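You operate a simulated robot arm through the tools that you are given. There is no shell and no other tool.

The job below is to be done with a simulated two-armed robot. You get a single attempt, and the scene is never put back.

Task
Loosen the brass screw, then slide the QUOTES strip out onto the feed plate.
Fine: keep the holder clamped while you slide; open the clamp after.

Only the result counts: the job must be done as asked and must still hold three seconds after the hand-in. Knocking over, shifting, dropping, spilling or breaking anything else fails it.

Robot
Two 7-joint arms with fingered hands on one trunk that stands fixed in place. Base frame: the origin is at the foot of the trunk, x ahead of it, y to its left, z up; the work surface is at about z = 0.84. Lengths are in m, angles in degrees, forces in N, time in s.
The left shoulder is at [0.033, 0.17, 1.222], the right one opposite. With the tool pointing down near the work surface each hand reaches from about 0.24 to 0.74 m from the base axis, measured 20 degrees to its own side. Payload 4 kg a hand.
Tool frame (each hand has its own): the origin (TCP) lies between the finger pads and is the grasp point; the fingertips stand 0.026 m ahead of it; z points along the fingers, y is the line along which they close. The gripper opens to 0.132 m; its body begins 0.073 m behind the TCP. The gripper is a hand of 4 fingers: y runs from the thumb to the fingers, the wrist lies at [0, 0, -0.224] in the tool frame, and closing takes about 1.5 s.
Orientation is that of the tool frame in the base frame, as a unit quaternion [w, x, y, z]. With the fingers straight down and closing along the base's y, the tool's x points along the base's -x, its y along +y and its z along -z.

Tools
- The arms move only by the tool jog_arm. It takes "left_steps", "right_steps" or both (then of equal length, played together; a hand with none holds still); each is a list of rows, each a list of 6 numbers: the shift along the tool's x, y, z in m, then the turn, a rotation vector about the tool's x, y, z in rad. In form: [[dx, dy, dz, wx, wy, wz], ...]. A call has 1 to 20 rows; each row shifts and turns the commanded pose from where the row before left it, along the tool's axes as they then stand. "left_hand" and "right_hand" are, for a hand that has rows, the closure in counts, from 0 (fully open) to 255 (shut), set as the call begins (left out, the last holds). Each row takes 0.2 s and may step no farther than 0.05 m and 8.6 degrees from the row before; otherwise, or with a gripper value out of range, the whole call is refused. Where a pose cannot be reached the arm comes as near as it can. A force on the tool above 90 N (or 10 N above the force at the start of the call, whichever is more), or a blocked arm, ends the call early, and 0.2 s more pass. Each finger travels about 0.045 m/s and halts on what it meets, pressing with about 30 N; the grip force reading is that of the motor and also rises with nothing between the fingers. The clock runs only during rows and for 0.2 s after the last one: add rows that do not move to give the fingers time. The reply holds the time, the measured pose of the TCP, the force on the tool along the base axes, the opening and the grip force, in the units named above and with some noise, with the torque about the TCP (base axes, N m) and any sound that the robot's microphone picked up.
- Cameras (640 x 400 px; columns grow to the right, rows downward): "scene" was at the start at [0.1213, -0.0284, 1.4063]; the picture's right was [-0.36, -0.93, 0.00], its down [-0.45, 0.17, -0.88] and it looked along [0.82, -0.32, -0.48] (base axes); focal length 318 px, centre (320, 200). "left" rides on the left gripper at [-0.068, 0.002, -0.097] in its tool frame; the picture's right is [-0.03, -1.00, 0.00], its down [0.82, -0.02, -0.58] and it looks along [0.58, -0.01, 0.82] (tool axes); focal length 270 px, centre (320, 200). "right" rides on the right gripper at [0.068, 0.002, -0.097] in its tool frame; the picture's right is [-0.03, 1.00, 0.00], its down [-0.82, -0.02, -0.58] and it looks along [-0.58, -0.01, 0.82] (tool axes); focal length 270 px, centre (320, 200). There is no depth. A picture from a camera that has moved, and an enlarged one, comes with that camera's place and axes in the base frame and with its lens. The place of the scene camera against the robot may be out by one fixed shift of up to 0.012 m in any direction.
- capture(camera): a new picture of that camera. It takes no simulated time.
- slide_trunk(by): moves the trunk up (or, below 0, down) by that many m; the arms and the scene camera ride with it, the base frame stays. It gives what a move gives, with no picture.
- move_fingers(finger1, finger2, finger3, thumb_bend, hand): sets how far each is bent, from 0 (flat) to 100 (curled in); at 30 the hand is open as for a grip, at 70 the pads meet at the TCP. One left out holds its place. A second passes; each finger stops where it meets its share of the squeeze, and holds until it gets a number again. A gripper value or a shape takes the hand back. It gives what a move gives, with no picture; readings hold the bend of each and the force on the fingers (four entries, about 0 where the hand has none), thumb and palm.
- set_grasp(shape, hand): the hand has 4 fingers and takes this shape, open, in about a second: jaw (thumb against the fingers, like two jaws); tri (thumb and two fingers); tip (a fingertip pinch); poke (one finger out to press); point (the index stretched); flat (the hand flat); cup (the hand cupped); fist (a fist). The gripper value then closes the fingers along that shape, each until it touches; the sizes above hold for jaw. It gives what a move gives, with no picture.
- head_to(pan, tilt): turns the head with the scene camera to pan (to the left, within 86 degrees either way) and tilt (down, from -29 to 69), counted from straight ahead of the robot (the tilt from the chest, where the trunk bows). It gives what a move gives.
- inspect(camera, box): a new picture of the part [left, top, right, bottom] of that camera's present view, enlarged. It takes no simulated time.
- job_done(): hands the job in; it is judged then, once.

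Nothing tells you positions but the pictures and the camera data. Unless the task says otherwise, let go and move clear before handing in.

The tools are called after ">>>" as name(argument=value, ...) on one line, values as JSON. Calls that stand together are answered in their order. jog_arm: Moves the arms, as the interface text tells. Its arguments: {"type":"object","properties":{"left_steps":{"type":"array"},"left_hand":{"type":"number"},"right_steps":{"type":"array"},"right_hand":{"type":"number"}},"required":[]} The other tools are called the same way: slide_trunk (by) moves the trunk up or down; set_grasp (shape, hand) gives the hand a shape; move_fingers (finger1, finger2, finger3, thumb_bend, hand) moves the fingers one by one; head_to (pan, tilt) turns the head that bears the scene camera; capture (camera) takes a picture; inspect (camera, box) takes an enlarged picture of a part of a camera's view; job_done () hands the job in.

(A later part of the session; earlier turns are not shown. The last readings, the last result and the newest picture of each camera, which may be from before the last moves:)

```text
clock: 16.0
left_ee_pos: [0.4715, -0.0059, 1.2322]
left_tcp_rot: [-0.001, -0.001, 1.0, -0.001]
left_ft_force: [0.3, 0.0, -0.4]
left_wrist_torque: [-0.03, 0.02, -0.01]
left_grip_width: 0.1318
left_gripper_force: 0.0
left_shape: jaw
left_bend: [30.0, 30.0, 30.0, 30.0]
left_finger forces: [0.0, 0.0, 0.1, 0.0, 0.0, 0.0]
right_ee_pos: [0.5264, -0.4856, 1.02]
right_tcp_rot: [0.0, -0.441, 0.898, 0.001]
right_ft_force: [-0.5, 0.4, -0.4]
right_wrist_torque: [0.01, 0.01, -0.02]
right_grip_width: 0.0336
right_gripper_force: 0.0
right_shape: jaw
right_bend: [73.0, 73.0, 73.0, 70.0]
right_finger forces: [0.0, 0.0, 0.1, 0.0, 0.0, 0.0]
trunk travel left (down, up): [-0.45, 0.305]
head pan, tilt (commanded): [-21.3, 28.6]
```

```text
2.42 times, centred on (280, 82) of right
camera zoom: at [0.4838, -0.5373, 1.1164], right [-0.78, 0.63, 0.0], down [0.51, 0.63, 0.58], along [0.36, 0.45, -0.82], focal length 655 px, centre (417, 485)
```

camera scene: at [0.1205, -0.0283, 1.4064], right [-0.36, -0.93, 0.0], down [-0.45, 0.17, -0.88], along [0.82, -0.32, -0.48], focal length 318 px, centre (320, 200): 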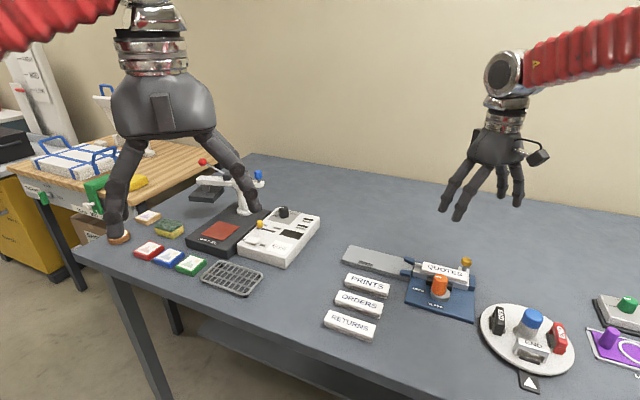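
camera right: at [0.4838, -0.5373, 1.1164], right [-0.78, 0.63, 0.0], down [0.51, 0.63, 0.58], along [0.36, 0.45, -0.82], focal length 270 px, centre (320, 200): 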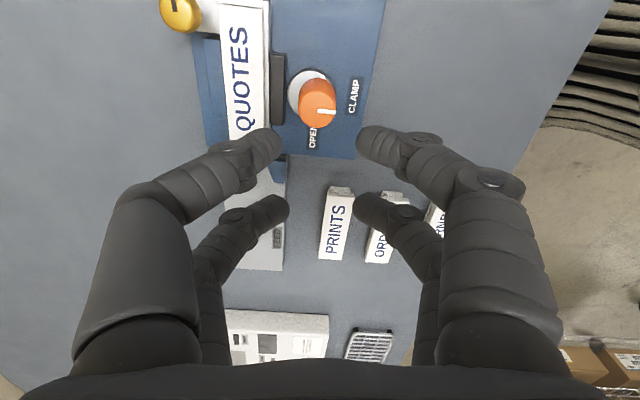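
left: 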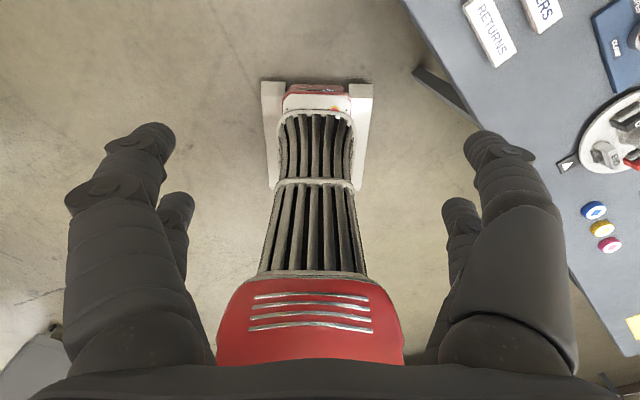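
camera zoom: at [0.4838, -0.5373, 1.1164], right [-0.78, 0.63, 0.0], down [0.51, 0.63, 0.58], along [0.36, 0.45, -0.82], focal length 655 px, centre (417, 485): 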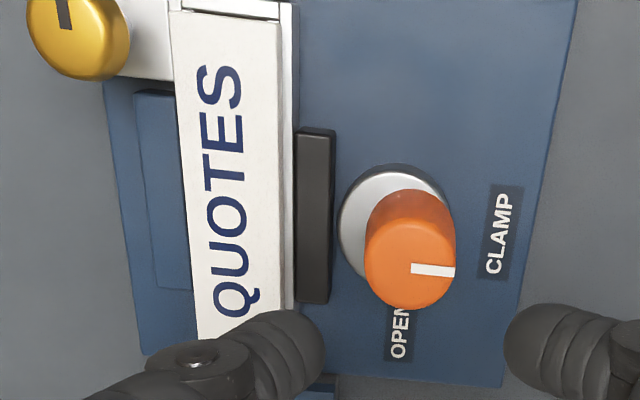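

The clamp is set: the mark points at CLAMP and the black jaw is against the rail. The closed jaw fingers leave a gap too wide for the smaller screw head, so I'll try the three-finger shape up here in free air and look at it.

>>> jog_arm(right_steps=[[0, 0, -0.03, 0, 0, 0.1], [0, 0, -0.03, 0, 0, 0.1], [0, 0, 0, 0, 0, 0.1], [0, 0, 0, 0, 0, 0.1], [0, 0, 0, 0, 0, 0.1], [0, 0, 0, 0, 0, 0.1], [0, 0, 0, 0, 0, 0.1], [0, 0, 0, 0, 0, 0.1], [0, 0, 0, 0, 0, 0.1], [0, 0, 0, 0, 0, 0.1], [0, 0, 0, 0, 0, 0.1], [0, 0, 0, 0, 0, 0.1], [0, 0, 0, 0, 0, 0.1], [0, 0, 0, 0, 0, 0.1], [0, 0, 0, 0, 0, 0.1], [0, 0, 0, 0, 0, 0.1], [0, 0, 0, 0, 0, 0.09]], right_hand=0)

>>> set_grasp(shape="tri", hand="right")

>>> capture(camera="right")

>>> inspect(camera="scene", box=[360, 130, 560, 330])

```text
clock: 19.6
left_ee_pos: [0.4711, -0.007, 1.2322]
left_tcp_rot: [0.0, 0.0, 1.0, 0.0]
left_ft_force: [0.4, 0.5, 0.5]
left_wrist_torque: [0.0, -0.04, 0.04]
left_grip_width: 0.1317
left_gripper_force: 0.1
left_shape: jaw
left_bend: [30.0, 30.0, 30.0, 30.0]
left_finger forces: [0.0, 0.0, 0.0, 0.0, 0.0, 0.1]
right_ee_pos: [0.5256, -0.4851, 1.0802]
right_tcp_rot: [0.0, 0.378, 0.926, 0.001]
right_ft_force: [-0.1, 0.2, 0.8]
right_wrist_torque: [-0.02, 0.0, 0.0]
right_grip_width: 0.1316
right_gripper_force: 0.1
right_shape: jaw
right_bend: [30.0, 30.0, 30.0, 30.0]
right_finger forces: [0.0, 0.0, 0.0, 0.0, 0.0, 0.0]
trunk travel left (down, up): [-0.45, 0.305]
head pan, tilt (commanded): [-21.3, 28.6]
```

```text
clock: 20.5
left_ee_pos: [0.4715, -0.0077, 1.2325]
left_tcp_rot: [-0.001, 0.0, 1.0, 0.0]
left_ft_force: [-0.1, -0.9, 0.4]
left_wrist_torque: [0.0, -0.02, 0.0]
left_grip_width: 0.132
left_gripper_force: 0.1
left_shape: jaw
left_bend: [30.0, 30.0, 30.0, 30.0]
left_finger forces: [0.0, 0.1, 0.0, 0.0, 0.0, 0.0]
right_ee_pos: [0.5258, -0.4848, 1.08]
right_tcp_rot: [0.001, 0.378, 0.926, 0.0]
right_ft_force: [0.3, 0.0, -0.9]
right_wrist_torque: [0.02, -0.01, 0.02]
right_grip_width: 0.1316
right_gripper_force: 0.0
right_shape: tri
right_bend: [30.0, 30.0, 30.0, 30.0]
right_finger forces: [0.1, 0.0, 0.0, 0.0, 0.0, 0.1]
trunk travel left (down, up): [-0.45, 0.305]
head pan, tilt (commanded): [-21.3, 28.6]
```

```text
taken
camera right: at [0.4786, -0.4344, 1.177], right [0.72, 0.7, 0.0], down [0.57, -0.59, 0.58], along [0.4, -0.41, -0.82], focal length 270 px, centre (320, 200)
```

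right: 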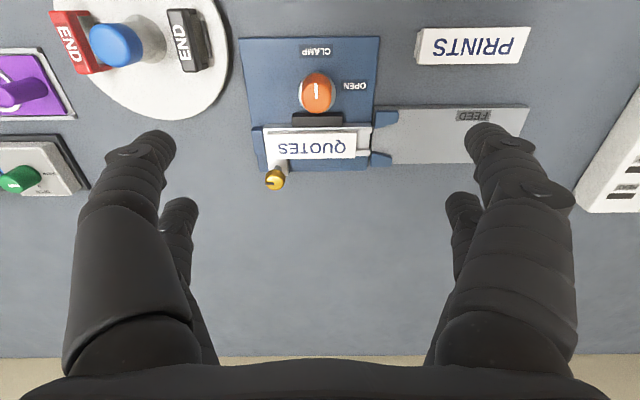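

```text
2.00 times, centred on (460, 230) of scene
camera zoom: at [0.1215, -0.0284, 1.4063], right [-0.36, -0.93, 0.0], down [-0.45, 0.17, -0.88], along [0.82, -0.32, -0.48], focal length 635 px, centre (40, 140)
```

zoom: 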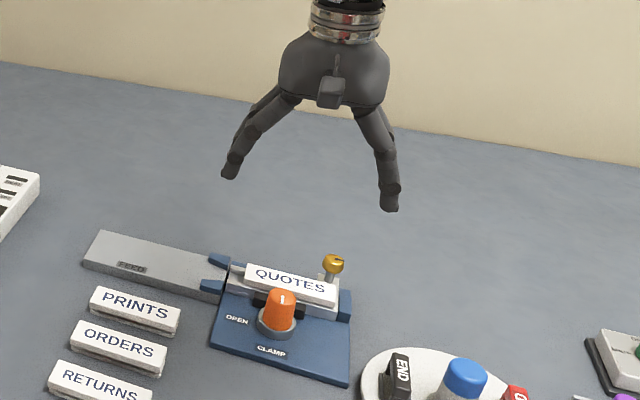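

The open tri shape looks like the jaw. I close it part-way here in the air to see where its fingers go.

>>> jog_arm(right_steps=[[0, 0, 0, 0, 0, 0], [0, 0, 0, 0, 0, 0], [0, 0, 0, 0, 0, 0], [0, 0, 0, 0, 0, 0], [0, 0, 0, 0, 0, 0], [0, 0, 0, 0, 0, 0], [0, 0, 0, 0, 0, 0], [0, 0, 0, 0, 0, 0]], right_hand=215)

>>> capture(camera="right")

>>> inspect(camera="scene", box=[400, 130, 520, 250])

```text
clock: 22.3
left_ee_pos: [0.4705, -0.0071, 1.2321]
left_tcp_rot: [-0.001, 0.0, 1.0, 0.0]
left_ft_force: [-0.4, 0.1, 0.2]
left_wrist_torque: [-0.01, 0.03, 0.02]
left_grip_width: 0.1319
left_gripper_force: 0.1
left_shape: jaw
left_bend: [30.0, 30.0, 30.0, 30.0]
left_finger forces: [0.0, 0.0, 0.1, 0.1, 0.0, 0.0]
right_ee_pos: [0.5269, -0.4849, 1.0795]
right_tcp_rot: [0.0, 0.379, 0.926, -0.001]
right_ft_force: [0.7, 1.1, 0.9]
right_wrist_torque: [0.01, -0.01, 0.0]
right_grip_width: 0.0211
right_gripper_force: 0.0
right_shape: tri
right_bend: [73.0, 73.0, 73.0, 70.0]
right_finger forces: [0.0, 0.0, 0.1, 0.0, 0.1, 0.1]
trunk travel left (down, up): [-0.45, 0.305]
head pan, tilt (commanded): [-21.3, 28.6]
```

```text
taken
camera right: at [0.4786, -0.4345, 1.177], right [0.72, 0.7, 0.0], down [0.57, -0.59, 0.58], along [0.4, -0.41, -0.82], focal length 270 px, centre (320, 200)
```

right: 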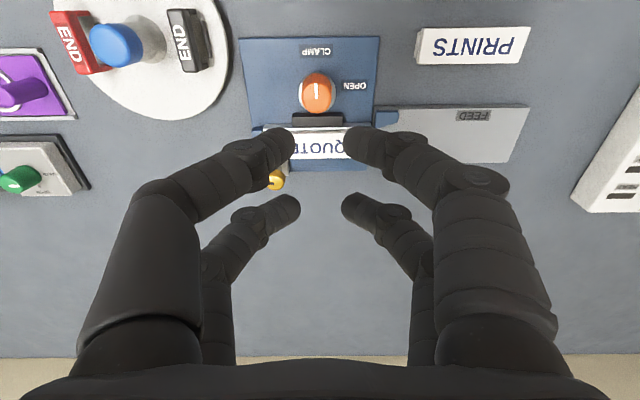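

```text
3.33 times, centred on (460, 190) of scene
camera zoom: at [0.1215, -0.0284, 1.4062], right [-0.36, -0.93, 0.0], down [-0.45, 0.17, -0.88], along [0.82, -0.32, -0.48], focal length 1059 px, centre (-147, 233)
```

zoom: 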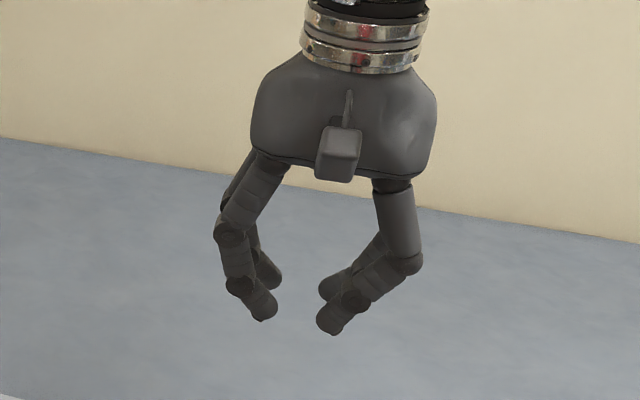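

The tri shape closes just like the jaw. I open it and try the fingertip pinch shape in the air as well.

>>> set_grasp(shape="tip", hand="right")

>>> capture(camera="right")

>>> jog_arm(right_steps=[[0, 0, 0, 0, 0, 0], [0, 0, 0, 0, 0, 0], [0, 0, 0, 0, 0, 0], [0, 0, 0, 0, 0, 0], [0, 0, 0, 0, 0, 0], [0, 0, 0, 0, 0, 0], [0, 0, 0, 0, 0, 0], [0, 0, 0, 0, 0, 0]], right_hand=215)

>>> capture(camera="right")

>>> inspect(camera="scene", box=[400, 130, 520, 250])

```text
clock: 23.2
left_ee_pos: [0.4724, -0.0059, 1.2325]
left_tcp_rot: [-0.001, 0.0, 1.0, 0.0]
left_ft_force: [0.2, -0.1, 0.4]
left_wrist_torque: [-0.02, 0.02, 0.01]
left_grip_width: 0.1319
left_gripper_force: 0.1
left_shape: jaw
left_bend: [30.0, 30.0, 30.0, 30.0]
left_finger forces: [0.0, 0.1, 0.0, 0.0, 0.0, 0.1]
right_ee_pos: [0.5256, -0.4845, 1.0796]
right_tcp_rot: [0.0, 0.377, 0.926, 0.0]
right_ft_force: [0.4, -0.7, 0.0]
right_wrist_torque: [0.01, -0.01, -0.02]
right_grip_width: 0.1317
right_gripper_force: 0.0
right_shape: tip
right_bend: [30.0, 30.0, 30.0, 30.0]
right_finger forces: [0.0, 0.1, 0.0, 0.0, 0.0, 0.0]
trunk travel left (down, up): [-0.45, 0.305]
head pan, tilt (commanded): [-21.3, 28.6]
```

```text
taken
camera right: at [0.4786, -0.4345, 1.177], right [0.72, 0.7, 0.0], down [0.57, -0.59, 0.58], along [0.4, -0.41, -0.82], focal length 270 px, centre (320, 200)
```

right: 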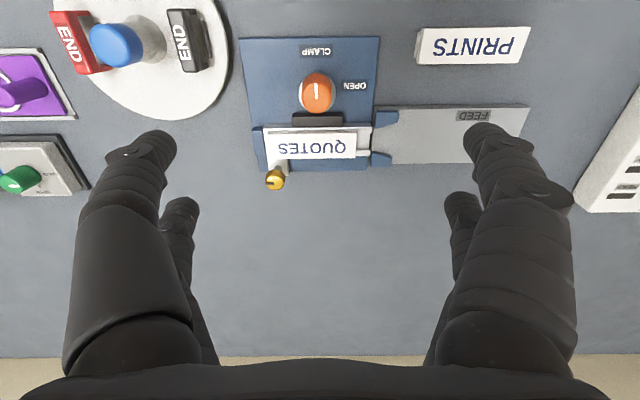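

```text
clock: 25.0
left_ee_pos: [0.4715, -0.0069, 1.2315]
left_tcp_rot: [-0.001, 0.0, 1.0, -0.001]
left_ft_force: [-0.5, -0.7, 0.2]
left_wrist_torque: [0.01, -0.01, 0.0]
left_grip_width: 0.1322
left_gripper_force: 0.0
left_shape: jaw
left_bend: [30.0, 30.0, 30.0, 30.0]
left_finger forces: [0.1, 0.0, 0.0, 0.0, 0.0, 0.0]
right_ee_pos: [0.5258, -0.4848, 1.0804]
right_tcp_rot: [0.0, 0.378, 0.926, 0.0]
right_ft_force: [1.1, -0.5, 0.5]
right_wrist_torque: [0.02, 0.0, -0.02]
right_grip_width: 0.0213
right_gripper_force: 0.0
right_shape: tip
right_bend: [73.0, 73.0, 73.0, 70.0]
right_finger forces: [0.0, 0.1, 0.1, 0.0, 0.1, 0.1]
trunk travel left (down, up): [-0.45, 0.305]
head pan, tilt (commanded): [-21.3, 28.6]
```

```text
taken
camera right: at [0.4786, -0.4345, 1.177], right [0.72, 0.7, 0.0], down [0.57, -0.59, 0.58], along [0.4, -0.41, -0.82], focal length 270 px, centre (320, 200)
```

right: 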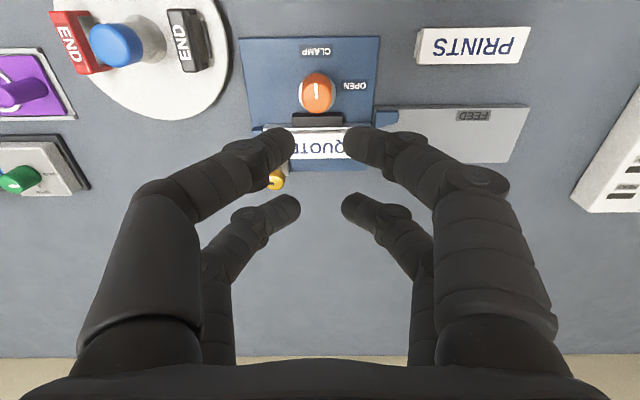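

```text
3.33 times, centred on (460, 190) of scene
camera zoom: at [0.1215, -0.0284, 1.4062], right [-0.36, -0.93, 0.0], down [-0.45, 0.17, -0.88], along [0.82, -0.32, -0.48], focal length 1059 px, centre (-147, 233)
```

zoom: 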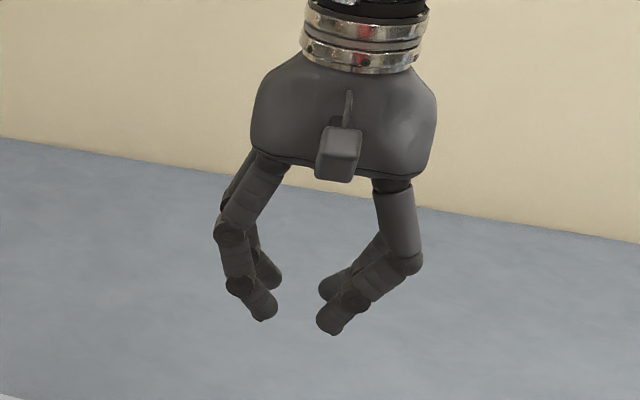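

Jaw, tri and tip close alike, with a finger pair on each side, so I'll pinch the screw head between the pair nearest the camera. I tilt the hand about 15° outward for reach and hover over the screw with the fingers half open.

>>> jog_arm(right_steps=[[0, 0, 0, 0, -0.131, 0], [0, 0, 0, 0, -0.131, 0], [-0.0181, -0.0115, 0.0262, 0, 0, 0], [-0.0181, -0.0115, 0.0262, 0, 0, 0], [-0.0181, -0.0115, 0.0262, 0, 0, 0], [-0.0181, -0.0115, 0.0262, 0, 0, 0], [-0.0181, -0.0115, 0.0262, 0, 0, 0], [0, 0, 0, 0, 0, 0]], right_hand=150)

>>> capture(camera="right")

>>> inspect(camera="scene", box=[400, 180, 540, 310])

```text
clock: 26.8
left_ee_pos: [0.4717, -0.0053, 1.2334]
left_tcp_rot: [-0.001, -0.001, 1.0, -0.001]
left_ft_force: [0.3, 0.4, -0.4]
left_wrist_torque: [0.0, 0.0, 0.04]
left_grip_width: 0.1316
left_gripper_force: 0.0
left_shape: jaw
left_bend: [30.0, 30.0, 30.0, 30.0]
left_finger forces: [0.1, 0.1, 0.0, 0.0, 0.0, 0.0]
right_ee_pos: [0.5719, -0.6098, 0.9764]
right_tcp_rot: [0.121, 0.375, 0.918, -0.049]
right_ft_force: [0.0, 0.0, 0.0]
right_wrist_torque: [0.01, 0.01, -0.01]
right_grip_width: 0.0538
right_gripper_force: 0.0
right_shape: tip
right_bend: [73.0, 73.0, 73.0, 70.0]
right_finger forces: [0.0, 0.0, 0.1, 0.0, 0.1, 0.0]
trunk travel left (down, up): [-0.45, 0.305]
head pan, tilt (commanded): [-21.3, 28.6]
```

```text
taken
camera right: at [0.509, -0.5444, 1.053], right [0.72, 0.7, 0.01], down [0.44, -0.46, 0.77], along [0.54, -0.55, -0.64], focal length 270 px, centre (320, 200)
```

right: 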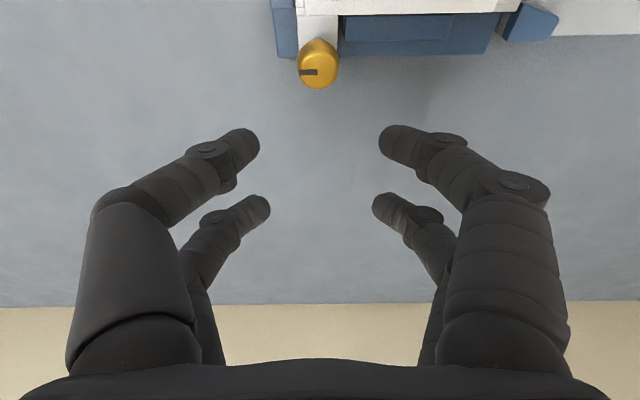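

```text
3.08 times, centred on (470, 245) of scene
camera zoom: at [0.1209, -0.0278, 1.4064], right [-0.36, -0.93, 0.0], down [-0.45, 0.17, -0.88], along [0.82, -0.32, -0.48], focal length 977 px, centre (-142, 62)
```

zoom: 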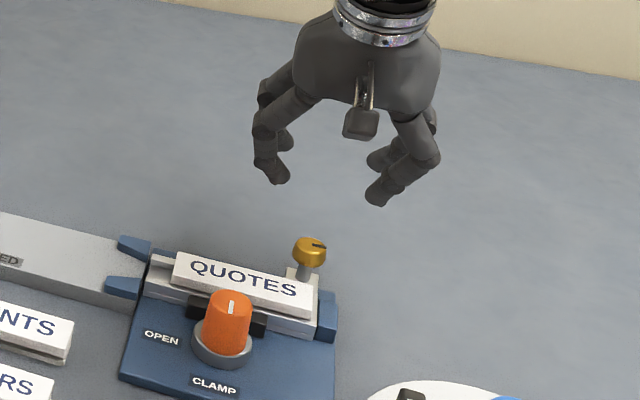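

The screw head is centred in column with the near finger pair, as planned. I enlarge it to refine its height before going down.

>>> inspect(camera="right", box=[260, 0, 400, 90])

>>> inspect(camera="right", box=[200, 110, 440, 240])

>>> inspect(camera="scene", box=[440, 245, 490, 290])

```text
4.44 times, centred on (330, 45) of right
camera zoom: at [0.509, -0.5444, 1.053], right [0.72, 0.7, 0.01], down [0.44, -0.46, 0.77], along [0.54, -0.55, -0.64], focal length 1201 px, centre (276, 889)
```

zoom: 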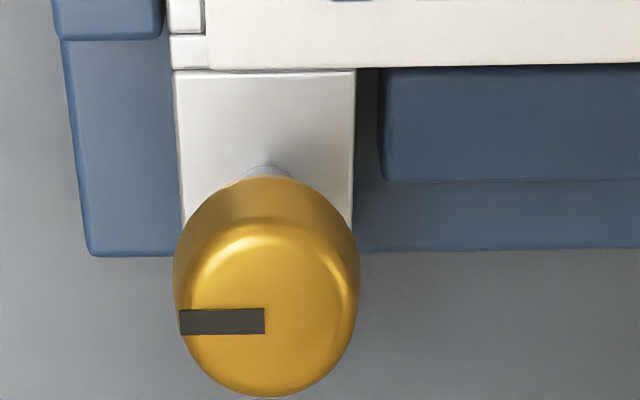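

```text
2.67 times, centred on (320, 175) of right
camera zoom: at [0.509, -0.5444, 1.053], right [0.72, 0.7, 0.01], down [0.44, -0.46, 0.77], along [0.54, -0.55, -0.64], focal length 721 px, centre (320, 267)
```

zoom: 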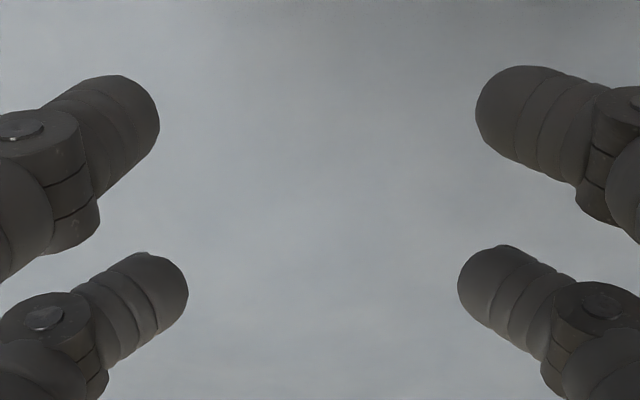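

```text
8.89 times, centred on (465, 268) of scene
camera zoom: at [0.1209, -0.0278, 1.4064], right [-0.36, -0.93, 0.0], down [-0.45, 0.17, -0.88], along [0.82, -0.32, -0.48], focal length 2823 px, centre (-969, -400)
```

zoom: 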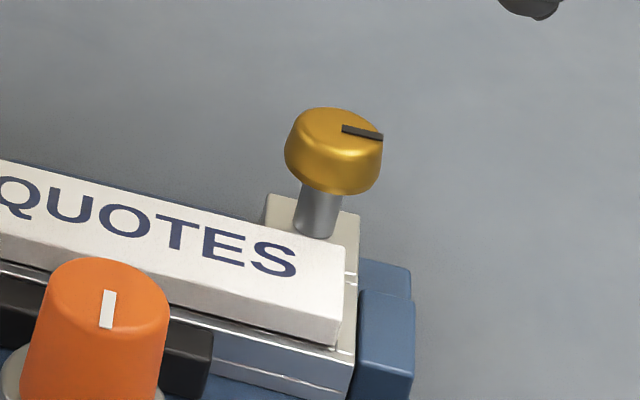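

Refined: the screw head's top is at z 0.893, it is about 11 mm tall and 24 mm across, and it clears the strip top by about 1 cm. The fingertip pads sit about 18 mm off the hand's axis, so I lower most of the way with that offset and check.

>>> jog_arm(right_steps=[[0.0068, 0, 0.0195, 0, 0, 0], [0.0068, 0, 0.0195, 0, 0, 0], [0.0058, 0, 0.0195, 0, 0, 0], [0, 0, 0, 0, 0, 0]])

>>> capture(camera="right")

>>> inspect(camera="scene", box=[420, 200, 520, 300])

```text
clock: 27.8
left_ee_pos: [0.472, -0.0065, 1.2316]
left_tcp_rot: [0.0, 0.0, 1.0, 0.0]
left_ft_force: [-0.9, 0.8, 0.8]
left_wrist_torque: [-0.03, -0.04, -0.03]
left_grip_width: 0.1319
left_gripper_force: 0.0
left_shape: jaw
left_bend: [30.0, 30.0, 30.0, 30.0]
left_finger forces: [0.1, 0.1, 0.1, 0.0, 0.1, 0.0]
right_ee_pos: [0.569, -0.6076, 0.9154]
right_tcp_rot: [0.12, 0.374, 0.918, -0.049]
right_ft_force: [0.0, -0.1, 0.6]
right_wrist_torque: [0.0, -0.03, 0.01]
right_grip_width: 0.054
right_gripper_force: 0.1
right_shape: tip
right_bend: [73.0, 73.0, 73.0, 70.0]
right_finger forces: [0.0, 0.0, 0.0, 0.0, 0.0, 0.0]
trunk travel left (down, up): [-0.45, 0.305]
head pan, tilt (commanded): [-21.3, 28.6]
```

```text
taken
camera right: at [0.5056, -0.5417, 0.9908], right [0.72, 0.7, 0.01], down [0.44, -0.46, 0.77], along [0.54, -0.55, -0.64], focal length 270 px, centre (320, 200)
```

right: 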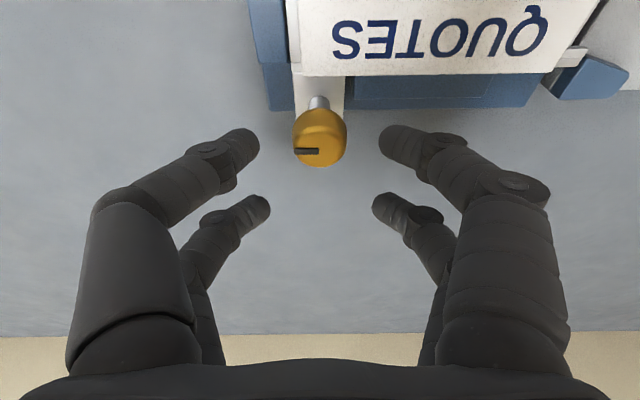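

```text
4.00 times, centred on (470, 250) of scene
camera zoom: at [0.1211, -0.0284, 1.4063], right [-0.36, -0.93, 0.0], down [-0.45, 0.17, -0.88], along [0.82, -0.32, -0.48], focal length 1270 px, centre (-280, 0)
```

zoom: 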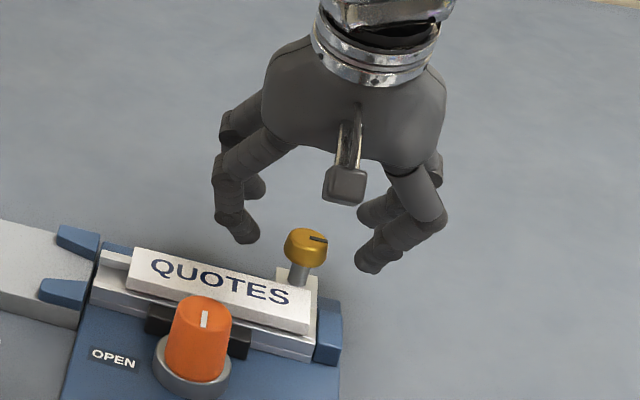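

The head lies midway between the near fingertips in both views. I lower the last 14 mm and close on it.

>>> jog_arm(right_steps=[[0.0018, 0, 0.0067, 0, 0, 0], [0.0017, 0, 0.0066, 0, 0, 0], [0, 0, 0, 0, 0, 0]])

>>> capture(camera="right")

>>> inspect(camera="scene", box=[420, 200, 520, 300])

```text
clock: 28.6
left_ee_pos: [0.4714, -0.0055, 1.2327]
left_tcp_rot: [0.0, 0.0, 1.0, 0.0]
left_ft_force: [0.2, 0.1, -0.2]
left_wrist_torque: [0.02, 0.02, 0.0]
left_grip_width: 0.1319
left_gripper_force: 0.2
left_shape: jaw
left_bend: [30.0, 30.0, 30.0, 30.0]
left_finger forces: [0.1, 0.0, 0.0, 0.0, 0.0, 0.0]
right_ee_pos: [0.5696, -0.6084, 0.9018]
right_tcp_rot: [0.121, 0.375, 0.918, -0.049]
right_ft_force: [-0.2, 0.2, 0.8]
right_wrist_torque: [0.03, 0.0, 0.04]
right_grip_width: 0.0539
right_gripper_force: 0.0
right_shape: tip
right_bend: [73.0, 73.0, 73.0, 70.0]
right_finger forces: [0.0, 0.1, 0.0, 0.0, 0.0, 0.1]
trunk travel left (down, up): [-0.45, 0.305]
head pan, tilt (commanded): [-21.3, 28.6]
```

```text
taken
camera right: at [0.5062, -0.5421, 0.9771], right [0.72, 0.7, 0.01], down [0.44, -0.46, 0.77], along [0.54, -0.55, -0.64], focal length 270 px, centre (320, 200)
```

right: 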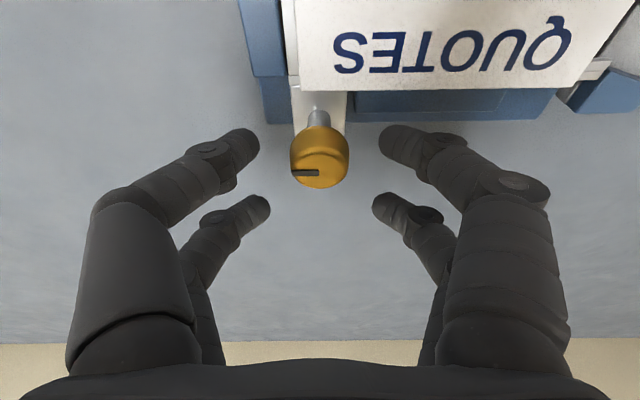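

```text
4.00 times, centred on (470, 250) of scene
camera zoom: at [0.1215, -0.0284, 1.4063], right [-0.36, -0.93, 0.0], down [-0.45, 0.17, -0.88], along [0.82, -0.32, -0.48], focal length 1270 px, centre (-280, 0)
```

zoom: 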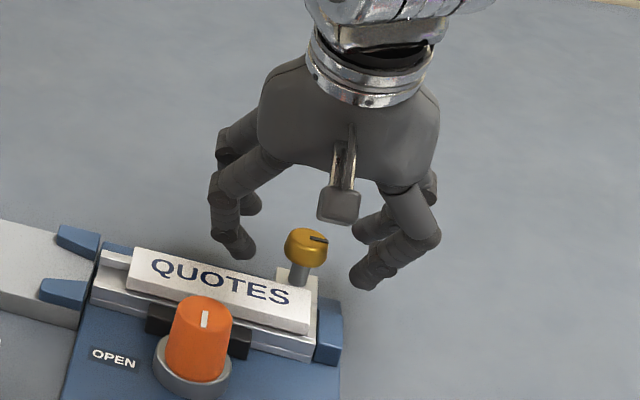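

The alignment looks right. I close the fingers on the screw head.

>>> jog_arm(right_steps=[[0, 0, 0, 0, 0, 0], [0, 0, 0, 0, 0, 0], [0, 0, 0, 0, 0, 0], [0, 0, 0, 0, 0, 0], [0, 0, 0, 0, 0, 0], [0, 0, 0, 0, 0, 0]], right_hand=255)

>>> capture(camera="right")

>>> inspect(camera="scene", box=[420, 200, 520, 300])

```text
clock: 30.0
left_ee_pos: [0.4723, -0.007, 1.2315]
left_tcp_rot: [-0.001, 0.0, 1.0, 0.0]
left_ft_force: [-0.4, 1.0, 0.1]
left_wrist_torque: [0.02, -0.03, -0.01]
left_grip_width: 0.132
left_gripper_force: 0.0
left_shape: jaw
left_bend: [30.0, 30.0, 30.0, 30.0]
left_finger forces: [0.0, 0.0, 0.0, 0.0, 0.0, 0.0]
right_ee_pos: [0.5705, -0.6091, 0.9002]
right_tcp_rot: [0.121, 0.374, 0.918, -0.049]
right_ft_force: [3.2, -2.6, -0.1]
right_wrist_torque: [0.18, -0.25, -0.01]
right_grip_width: 0.0009
right_gripper_force: 30.4
right_shape: tip
right_bend: [72.0, 61.0, 61.0, 74.0]
right_finger forces: [26.2, 0.0, 0.1, 0.0, 24.7, 0.1]
trunk travel left (down, up): [-0.45, 0.305]
head pan, tilt (commanded): [-21.3, 28.6]
```

```text
taken
camera right: at [0.5067, -0.5425, 0.9771], right [0.72, 0.7, 0.01], down [0.44, -0.46, 0.77], along [0.54, -0.55, -0.64], focal length 270 px, centre (320, 200)
```

right: 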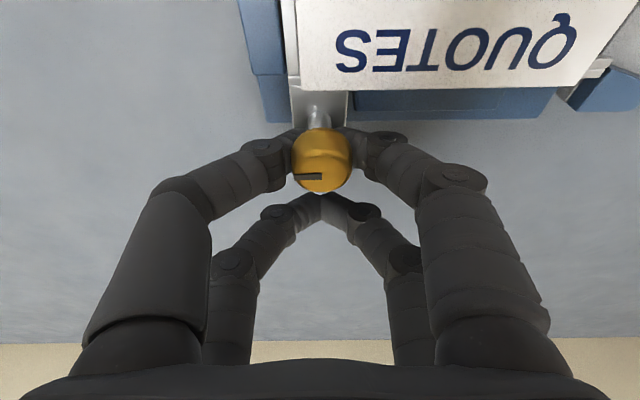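

```text
4.00 times, centred on (470, 250) of scene
camera zoom: at [0.1219, -0.0288, 1.4062], right [-0.36, -0.93, 0.0], down [-0.45, 0.17, -0.88], along [0.82, -0.32, -0.48], focal length 1270 px, centre (-280, 0)
```

zoom: 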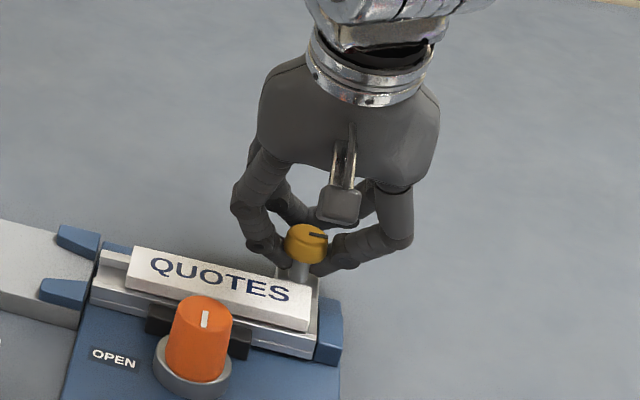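

The thumb and first finger hold the head at about 25 N with little side force. I start loosening counter-clockwise about the screw's vertical axis, first about 17° as a check.

>>> jog_arm(right_steps=[[7e-05, 0.00153, -2e-05, -0.0259, 0, -0.0966], [7e-05, 0.00153, -2e-05, -0.0259, 0, -0.0966], [7e-05, 0.00153, -2e-05, -0.0259, 0, -0.0966], [0, 0, 0, 0, 0, 0]])

>>> capture(camera="right")

>>> inspect(camera="scene", box=[420, 200, 520, 300])

```text
clock: 31.0
left_ee_pos: [0.4723, -0.0055, 1.2323]
left_tcp_rot: [-0.001, 0.001, 1.0, -0.001]
left_ft_force: [0.0, 0.8, -1.0]
left_wrist_torque: [-0.01, 0.03, 0.02]
left_grip_width: 0.1321
left_gripper_force: 0.1
left_shape: jaw
left_bend: [30.0, 30.0, 30.0, 30.0]
left_finger forces: [0.0, 0.0, 0.1, 0.1, 0.0, 0.0]
right_ee_pos: [0.5741, -0.6059, 0.9007]
right_tcp_rot: [0.127, 0.234, 0.963, -0.031]
right_ft_force: [3.3, -1.3, 1.3]
right_wrist_torque: [0.21, -0.22, -0.06]
right_grip_width: 0.0012
right_gripper_force: 30.4
right_shape: tip
right_bend: [72.0, 61.0, 61.0, 74.0]
right_finger forces: [26.8, 0.1, 0.0, 0.1, 24.6, 0.0]
trunk travel left (down, up): [-0.45, 0.305]
head pan, tilt (commanded): [-21.3, 28.6]
```

```text
taken
camera right: at [0.4929, -0.5604, 0.9772], right [0.48, 0.88, 0.01], down [0.56, -0.31, 0.77], along [0.68, -0.36, -0.64], focal length 270 px, centre (320, 200)
```

right: 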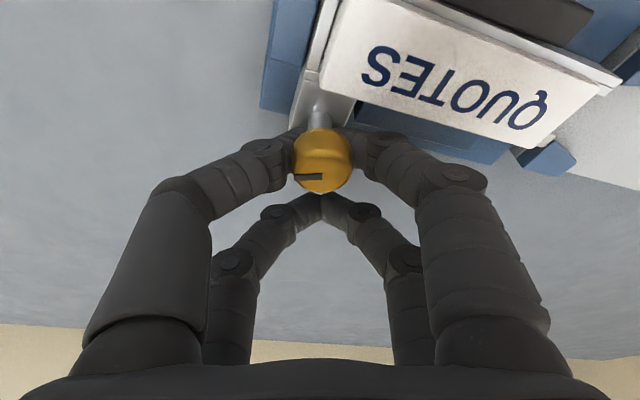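

```text
4.00 times, centred on (470, 250) of scene
camera zoom: at [0.122, -0.0285, 1.4062], right [-0.36, -0.93, 0.0], down [-0.45, 0.17, -0.88], along [0.82, -0.32, -0.48], focal length 1270 px, centre (-280, 0)
```

zoom: 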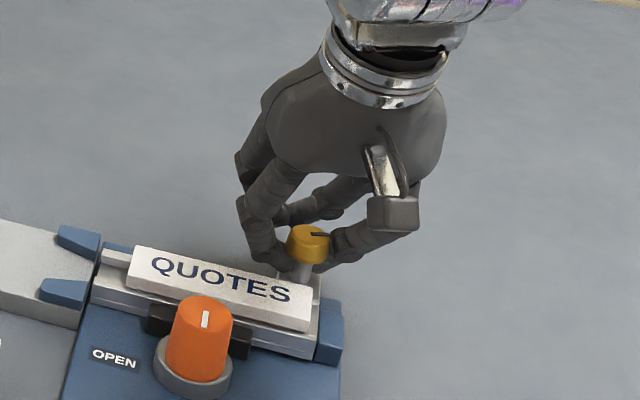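

The screw turns with the hand and the forces stay small. I continue counter-clockwise, watching that the finger passes above the strip.

>>> jog_arm(right_steps=[[7e-05, 0.00153, -2e-05, -0.0259, 0, -0.0966], [7e-05, 0.00153, -2e-05, -0.0259, 0, -0.0966], [7e-05, 0.00153, -2e-05, -0.0259, 0, -0.0966], [7e-05, 0.00153, -2e-05, -0.0259, 0, -0.0966], [0, 0, 0, 0, 0, 0]])

>>> capture(camera="right")

>>> inspect(camera="scene", box=[430, 220, 510, 290])

```text
clock: 32.2
left_ee_pos: [0.4725, -0.0057, 1.2326]
left_tcp_rot: [-0.001, -0.001, 1.0, 0.0]
left_ft_force: [-0.4, -0.3, -0.2]
left_wrist_torque: [0.02, 0.03, -0.01]
left_grip_width: 0.132
left_gripper_force: 0.1
left_shape: jaw
left_bend: [30.0, 30.0, 30.0, 30.0]
left_finger forces: [0.1, 0.0, 0.0, 0.0, 0.0, 0.1]
right_ee_pos: [0.5742, -0.5984, 0.9006]
right_tcp_rot: [0.13, 0.037, 0.991, -0.005]
right_ft_force: [5.8, 4.9, 0.6]
right_wrist_torque: [0.39, -0.15, -0.11]
right_grip_width: 0.0011
right_gripper_force: 29.9
right_shape: tip
right_bend: [72.0, 61.0, 61.0, 74.0]
right_finger forces: [30.7, 0.0, 0.0, 0.0, 24.4, 0.0]
trunk travel left (down, up): [-0.45, 0.305]
head pan, tilt (commanded): [-21.3, 28.6]
```

```text
taken
camera right: at [0.4846, -0.5887, 0.9773], right [0.1, 1.0, 0.01], down [0.64, -0.07, 0.77], along [0.77, -0.07, -0.64], focal length 270 px, centre (320, 200)
```

right: 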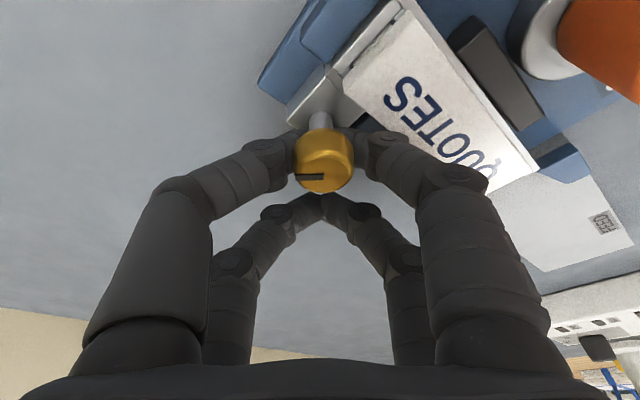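

```text
5.71 times, centred on (470, 255) of scene
camera zoom: at [0.1224, -0.0279, 1.4062], right [-0.36, -0.93, 0.0], down [-0.45, 0.17, -0.88], along [0.82, -0.32, -0.48], focal length 1815 px, centre (-537, -114)
```

zoom: 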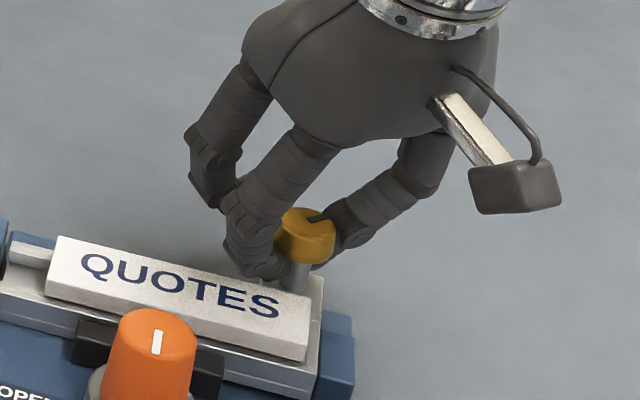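

About 40° turned so far, with the finger tip only a couple of millimetres above the strip's edge. I continue while raising the hand slightly so it clears the strip.

>>> jog_arm(right_steps=[[-0.0003, 0.0, -0.001, 0, 0, 0], [-0.0003, 0.0, -0.001, 0, 0, 0], [-0.0001, 0.00153, -0.0005, -0.0259, 0, -0.0966], [-0.0001, 0.00153, -0.0005, -0.0259, 0, -0.0966], [-0.0001, 0.00153, -0.0005, -0.0259, 0, -0.0966], [7e-05, 0.00153, -2e-05, -0.0259, 0, -0.0966], [0, 0, 0, 0, 0, 0]])

>>> capture(camera="right")

>>> inspect(camera="scene", box=[430, 220, 510, 290])

```text
clock: 33.8
left_ee_pos: [0.4728, -0.0054, 1.2321]
left_tcp_rot: [-0.001, -0.001, 1.0, 0.0]
left_ft_force: [-0.4, 0.0, 0.3]
left_wrist_torque: [0.0, 0.01, 0.0]
left_grip_width: 0.1317
left_gripper_force: 0.0
left_shape: jaw
left_bend: [30.0, 30.0, 30.0, 30.0]
left_finger forces: [0.1, 0.0, 0.0, 0.0, 0.1, 0.0]
right_ee_pos: [0.5733, -0.5913, 0.904]
right_tcp_rot: [0.128, -0.161, 0.978, 0.022]
right_ft_force: [6.4, 12.4, -3.6]
right_wrist_torque: [0.47, -0.15, -0.18]
right_grip_width: 0.0003
right_gripper_force: 30.0
right_shape: tip
right_bend: [71.0, 61.0, 61.0, 74.0]
right_finger forces: [32.9, 0.1, 0.0, 0.1, 22.9, 0.0]
trunk travel left (down, up): [-0.45, 0.305]
head pan, tilt (commanded): [-21.3, 28.6]
```

```text
taken
camera right: at [0.4879, -0.618, 0.9807], right [-0.3, 0.95, 0.01], down [0.61, 0.19, 0.77], along [0.73, 0.23, -0.64], focal length 270 px, centre (320, 200)
```

right: 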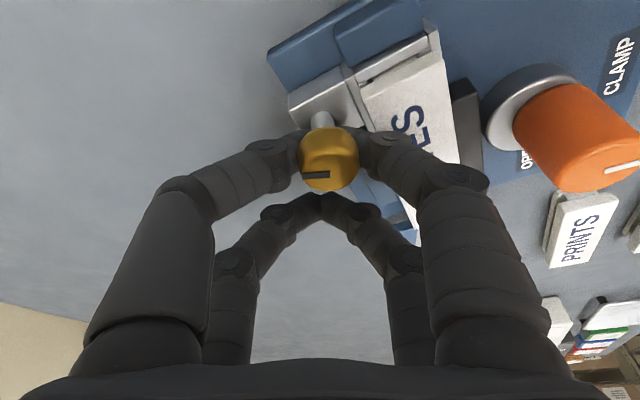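

```text
5.71 times, centred on (470, 255) of scene
camera zoom: at [0.1228, -0.0273, 1.4062], right [-0.36, -0.93, 0.0], down [-0.45, 0.17, -0.88], along [0.82, -0.32, -0.48], focal length 1815 px, centre (-537, -114)
```

zoom: 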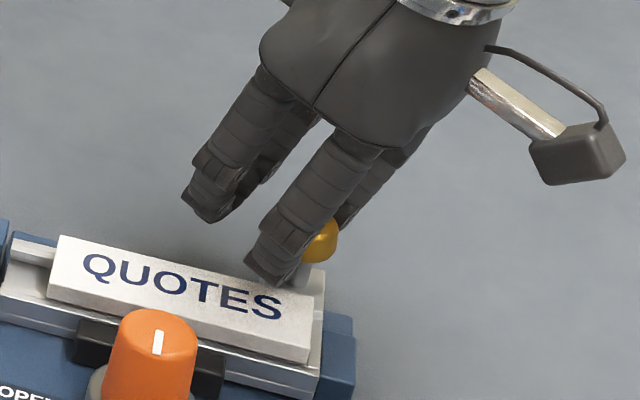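

About 63° turned; the head has drifted a little towards the finger side, so I re-centre the hand while turning on.

>>> jog_arm(right_steps=[[0, 0.002, -0.0003, 0, 0, 0], [7e-05, 0.0022, -2e-05, -0.0259, 0, -0.0966], [7e-05, 0.0022, -2e-05, -0.0259, 0, -0.0966], [7e-05, 0.0018, -2e-05, -0.0259, 0, -0.0966], [7e-05, 0.0018, -2e-05, -0.0259, 0, -0.0966], [7e-05, 0.0018, -2e-05, -0.0259, 0, -0.0966], [0, 0, 0, 0, 0, 0]])

>>> capture(camera="right")

>>> inspect(camera="scene", box=[430, 220, 510, 290])

```text
clock: 35.4
left_ee_pos: [0.4719, -0.0051, 1.2313]
left_tcp_rot: [-0.001, 0.0, 1.0, -0.001]
left_ft_force: [-0.7, 0.7, -0.9]
left_wrist_torque: [-0.02, 0.02, 0.01]
left_grip_width: 0.1321
left_gripper_force: 0.1
left_shape: jaw
left_bend: [30.0, 30.0, 30.0, 30.0]
left_finger forces: [0.1, 0.0, 0.0, 0.0, 0.1, 0.1]
right_ee_pos: [0.5687, -0.5821, 0.9054]
right_tcp_rot: [0.119, -0.398, 0.908, 0.051]
right_ft_force: [10.9, 6.7, 0.7]
right_wrist_torque: [0.18, -0.13, -0.02]
right_grip_width: 0.0002
right_gripper_force: 29.8
right_shape: tip
right_bend: [71.0, 61.0, 61.0, 73.0]
right_finger forces: [28.7, 0.1, 0.1, 0.0, 28.3, 0.1]
trunk travel left (down, up): [-0.45, 0.305]
head pan, tilt (commanded): [-21.3, 28.6]
```

```text
taken
camera right: at [0.5058, -0.6469, 0.9811], right [-0.72, 0.7, 0.01], down [0.45, 0.46, 0.77], along [0.53, 0.55, -0.64], focal length 270 px, centre (320, 200)
```

right: 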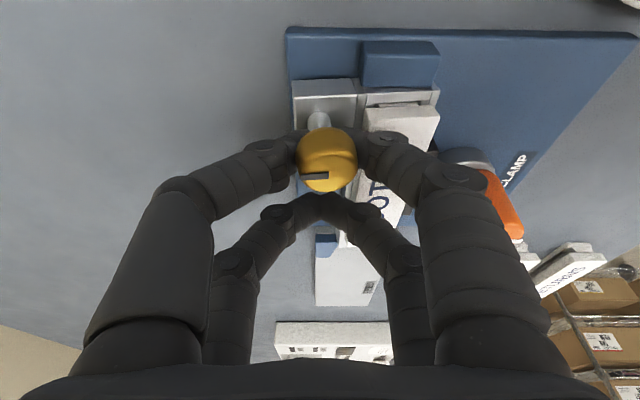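

```text
5.71 times, centred on (470, 255) of scene
camera zoom: at [0.1228, -0.0278, 1.4062], right [-0.36, -0.93, 0.0], down [-0.45, 0.17, -0.88], along [0.82, -0.32, -0.48], focal length 1815 px, centre (-537, -114)
```

zoom: 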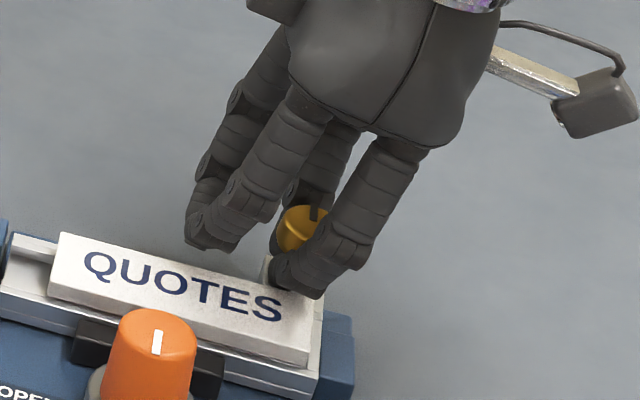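

The screw has now turned about 92° and still follows the hand. I ease the small side load and keep turning.

>>> jog_arm(right_steps=[[-0.0015, 0, 0, 0, 0, 0], [7e-05, 0.0018, -2e-05, -0.0259, 0, -0.0966], [7e-05, 0.0018, -2e-05, -0.0259, 0, -0.0966], [7e-05, 0.0018, -2e-05, -0.0259, 0, -0.0966], [7e-05, 0.0018, -2e-05, -0.0259, 0, -0.0966], [7e-05, 0.0018, -2e-05, -0.0259, 0, -0.0966], [0, 0, 0, 0, 0, 0]])

>>> capture(camera="right")

>>> inspect(camera="scene", box=[430, 220, 510, 290])

```text
clock: 37.0
left_ee_pos: [0.473, -0.0071, 1.2322]
left_tcp_rot: [-0.001, 0.0, 1.0, 0.0]
left_ft_force: [0.2, 0.6, 0.6]
left_wrist_torque: [0.01, 0.01, -0.01]
left_grip_width: 0.132
left_gripper_force: 0.0
left_shape: jaw
left_bend: [30.0, 30.0, 30.0, 30.0]
left_finger forces: [0.0, 0.0, 0.0, 0.0, 0.0, 0.0]
right_ee_pos: [0.5637, -0.5807, 0.9078]
right_tcp_rot: [0.112, -0.485, 0.865, 0.062]
right_ft_force: [3.7, 5.2, -2.7]
right_wrist_torque: [0.18, -0.22, -0.06]
right_grip_width: 0.0006
right_gripper_force: 29.6
right_shape: tip
right_bend: [71.0, 61.0, 61.0, 73.0]
right_finger forces: [27.0, 0.1, 0.1, 0.0, 21.2, 0.1]
right hand out of reach, approached as far as the arm can: row 3, 4, 5, 6
trunk travel left (down, up): [-0.45, 0.305]
head pan, tilt (commanded): [-21.3, 28.6]
```

```text
taken
camera right: at [0.5151, -0.6555, 0.9851], right [-0.84, 0.54, 0.0], down [0.35, 0.54, 0.77], along [0.41, 0.65, -0.64], focal length 270 px, centre (320, 200)
```

right: 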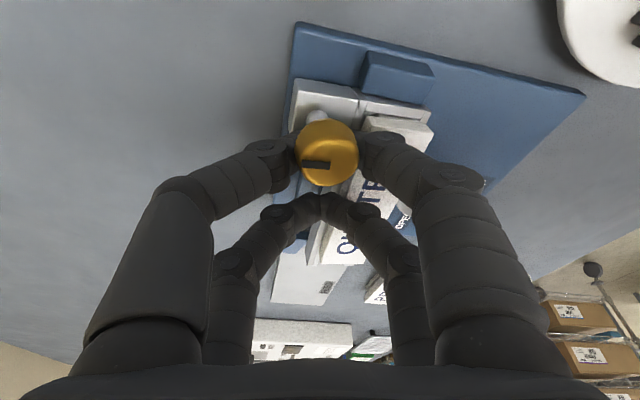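

```text
5.71 times, centred on (470, 255) of scene
camera zoom: at [0.1225, -0.028, 1.4062], right [-0.36, -0.93, 0.0], down [-0.45, 0.17, -0.88], along [0.82, -0.32, -0.48], focal length 1815 px, centre (-537, -114)
```

zoom: 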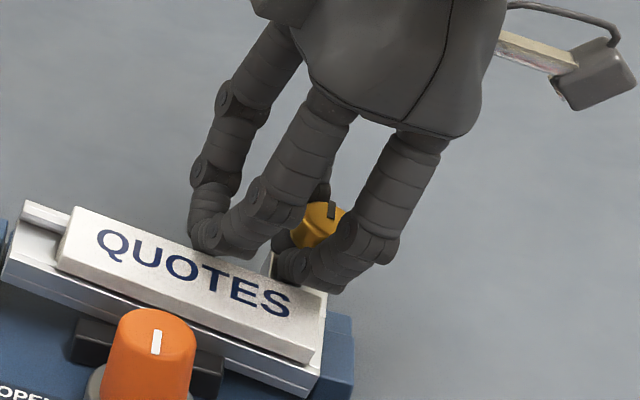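

The last rows ran out of the arm's reach, and the holder looks slightly disturbed: its left end now sits differently. I look closely before doing anything else.

>>> inspect(camera="scene", box=[390, 240, 490, 310])

>>> inspect(camera="right", box=[260, 60, 460, 310])

>>> capture(camera="scene")

```text
5.71 times, centred on (440, 275) of scene
camera zoom: at [0.1225, -0.028, 1.4062], right [-0.36, -0.93, 0.0], down [-0.45, 0.17, -0.88], along [0.82, -0.32, -0.48], focal length 1815 px, centre (-366, -229)
```

zoom: 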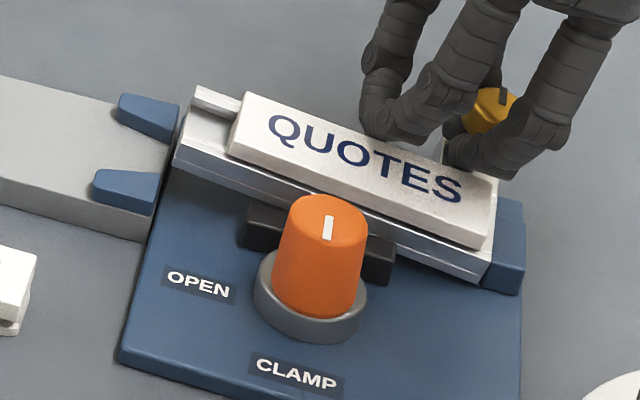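

```text
1.60 times, centred on (360, 185) of right
camera zoom: at [0.5151, -0.6555, 0.9851], right [-0.84, 0.54, 0.0], down [0.35, 0.54, 0.77], along [0.41, 0.65, -0.64], focal length 432 px, centre (256, 224)
```

zoom: 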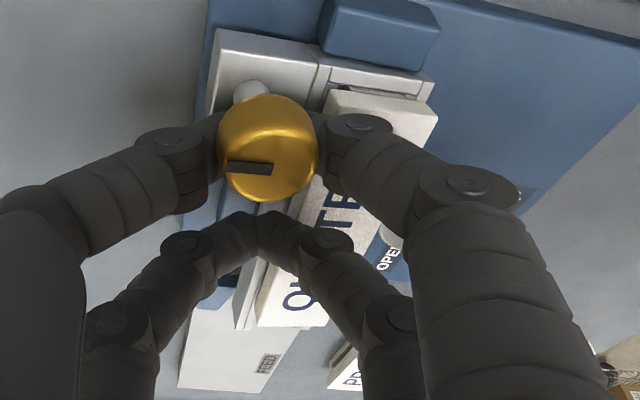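

```text
taken
camera scene: at [0.1225, -0.028, 1.4062], right [-0.36, -0.93, 0.0], down [-0.45, 0.17, -0.88], along [0.82, -0.32, -0.48], focal length 318 px, centre (320, 200)
```

scene: 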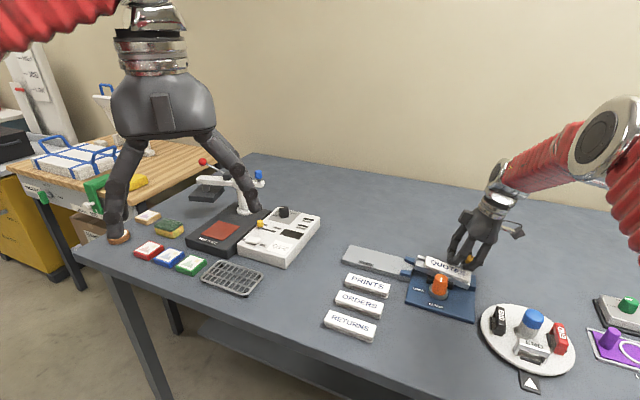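

The holder's feed end has been dragged up and sideways by the last, unreachable part of the turn. I reverse exactly those rows while still holding the screw, so it goes back to its seat, and check.

>>> jog_arm(right_steps=[[-7e-05, -0.0018, 2e-05, 0.0259, 0, 0.0966], [-7e-05, -0.0018, 2e-05, 0.0259, 0, 0.0966], [-7e-05, -0.0018, 2e-05, 0.0259, 0, 0.0966], [-7e-05, -0.0018, 2e-05, 0.0259, 0, 0.0966], [-7e-05, -0.0018, 2e-05, 0.0259, 0, 0.0966], [0, 0, 0, 0, 0, 0]])

>>> capture(camera="right")

>>> inspect(camera="scene", box=[390, 240, 490, 310])

```text
clock: 38.4
left_ee_pos: [0.4714, -0.0056, 1.2322]
left_tcp_rot: [-0.001, 0.0, 1.0, 0.0]
left_ft_force: [0.7, -0.4, -0.2]
left_wrist_torque: [-0.02, -0.03, -0.01]
left_grip_width: 0.1321
left_gripper_force: 0.0
left_shape: jaw
left_bend: [30.0, 30.0, 30.0, 30.0]
left_finger forces: [0.0, 0.0, 0.0, 0.0, 0.1, 0.0]
right_ee_pos: [0.5685, -0.5847, 0.9095]
right_tcp_rot: [0.127, -0.255, 0.958, 0.031]
right_ft_force: [1.3, 3.4, 0.2]
right_wrist_torque: [0.08, -0.04, -0.01]
right_grip_width: 0.0
right_gripper_force: 30.1
right_shape: tip
right_bend: [72.0, 61.0, 61.0, 74.0]
right_finger forces: [0.0, 0.0, 0.0, 0.0, 0.1, 0.0]
trunk travel left (down, up): [-0.45, 0.305]
head pan, tilt (commanded): [-21.3, 28.6]
```

```text
taken
camera right: at [0.489, -0.6273, 0.9853], right [-0.48, 0.88, 0.0], down [0.56, 0.3, 0.77], along [0.68, 0.37, -0.64], focal length 270 px, centre (320, 200)
```

right: 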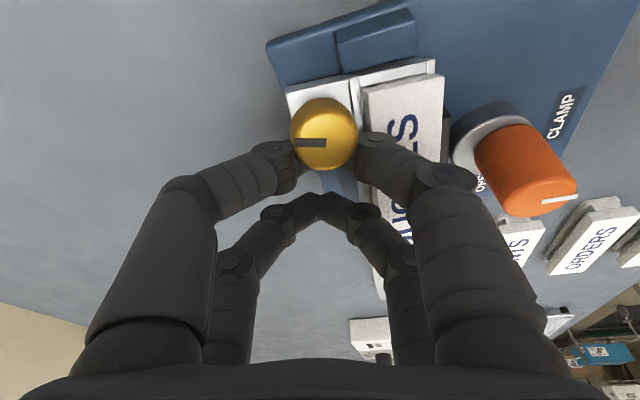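

```text
5.71 times, centred on (440, 275) of scene
camera zoom: at [0.1217, -0.028, 1.4062], right [-0.36, -0.93, 0.0], down [-0.45, 0.17, -0.88], along [0.82, -0.32, -0.48], focal length 1815 px, centre (-366, -229)
```

zoom: 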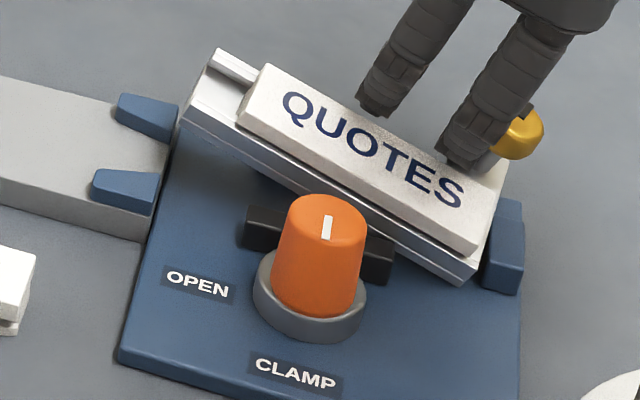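

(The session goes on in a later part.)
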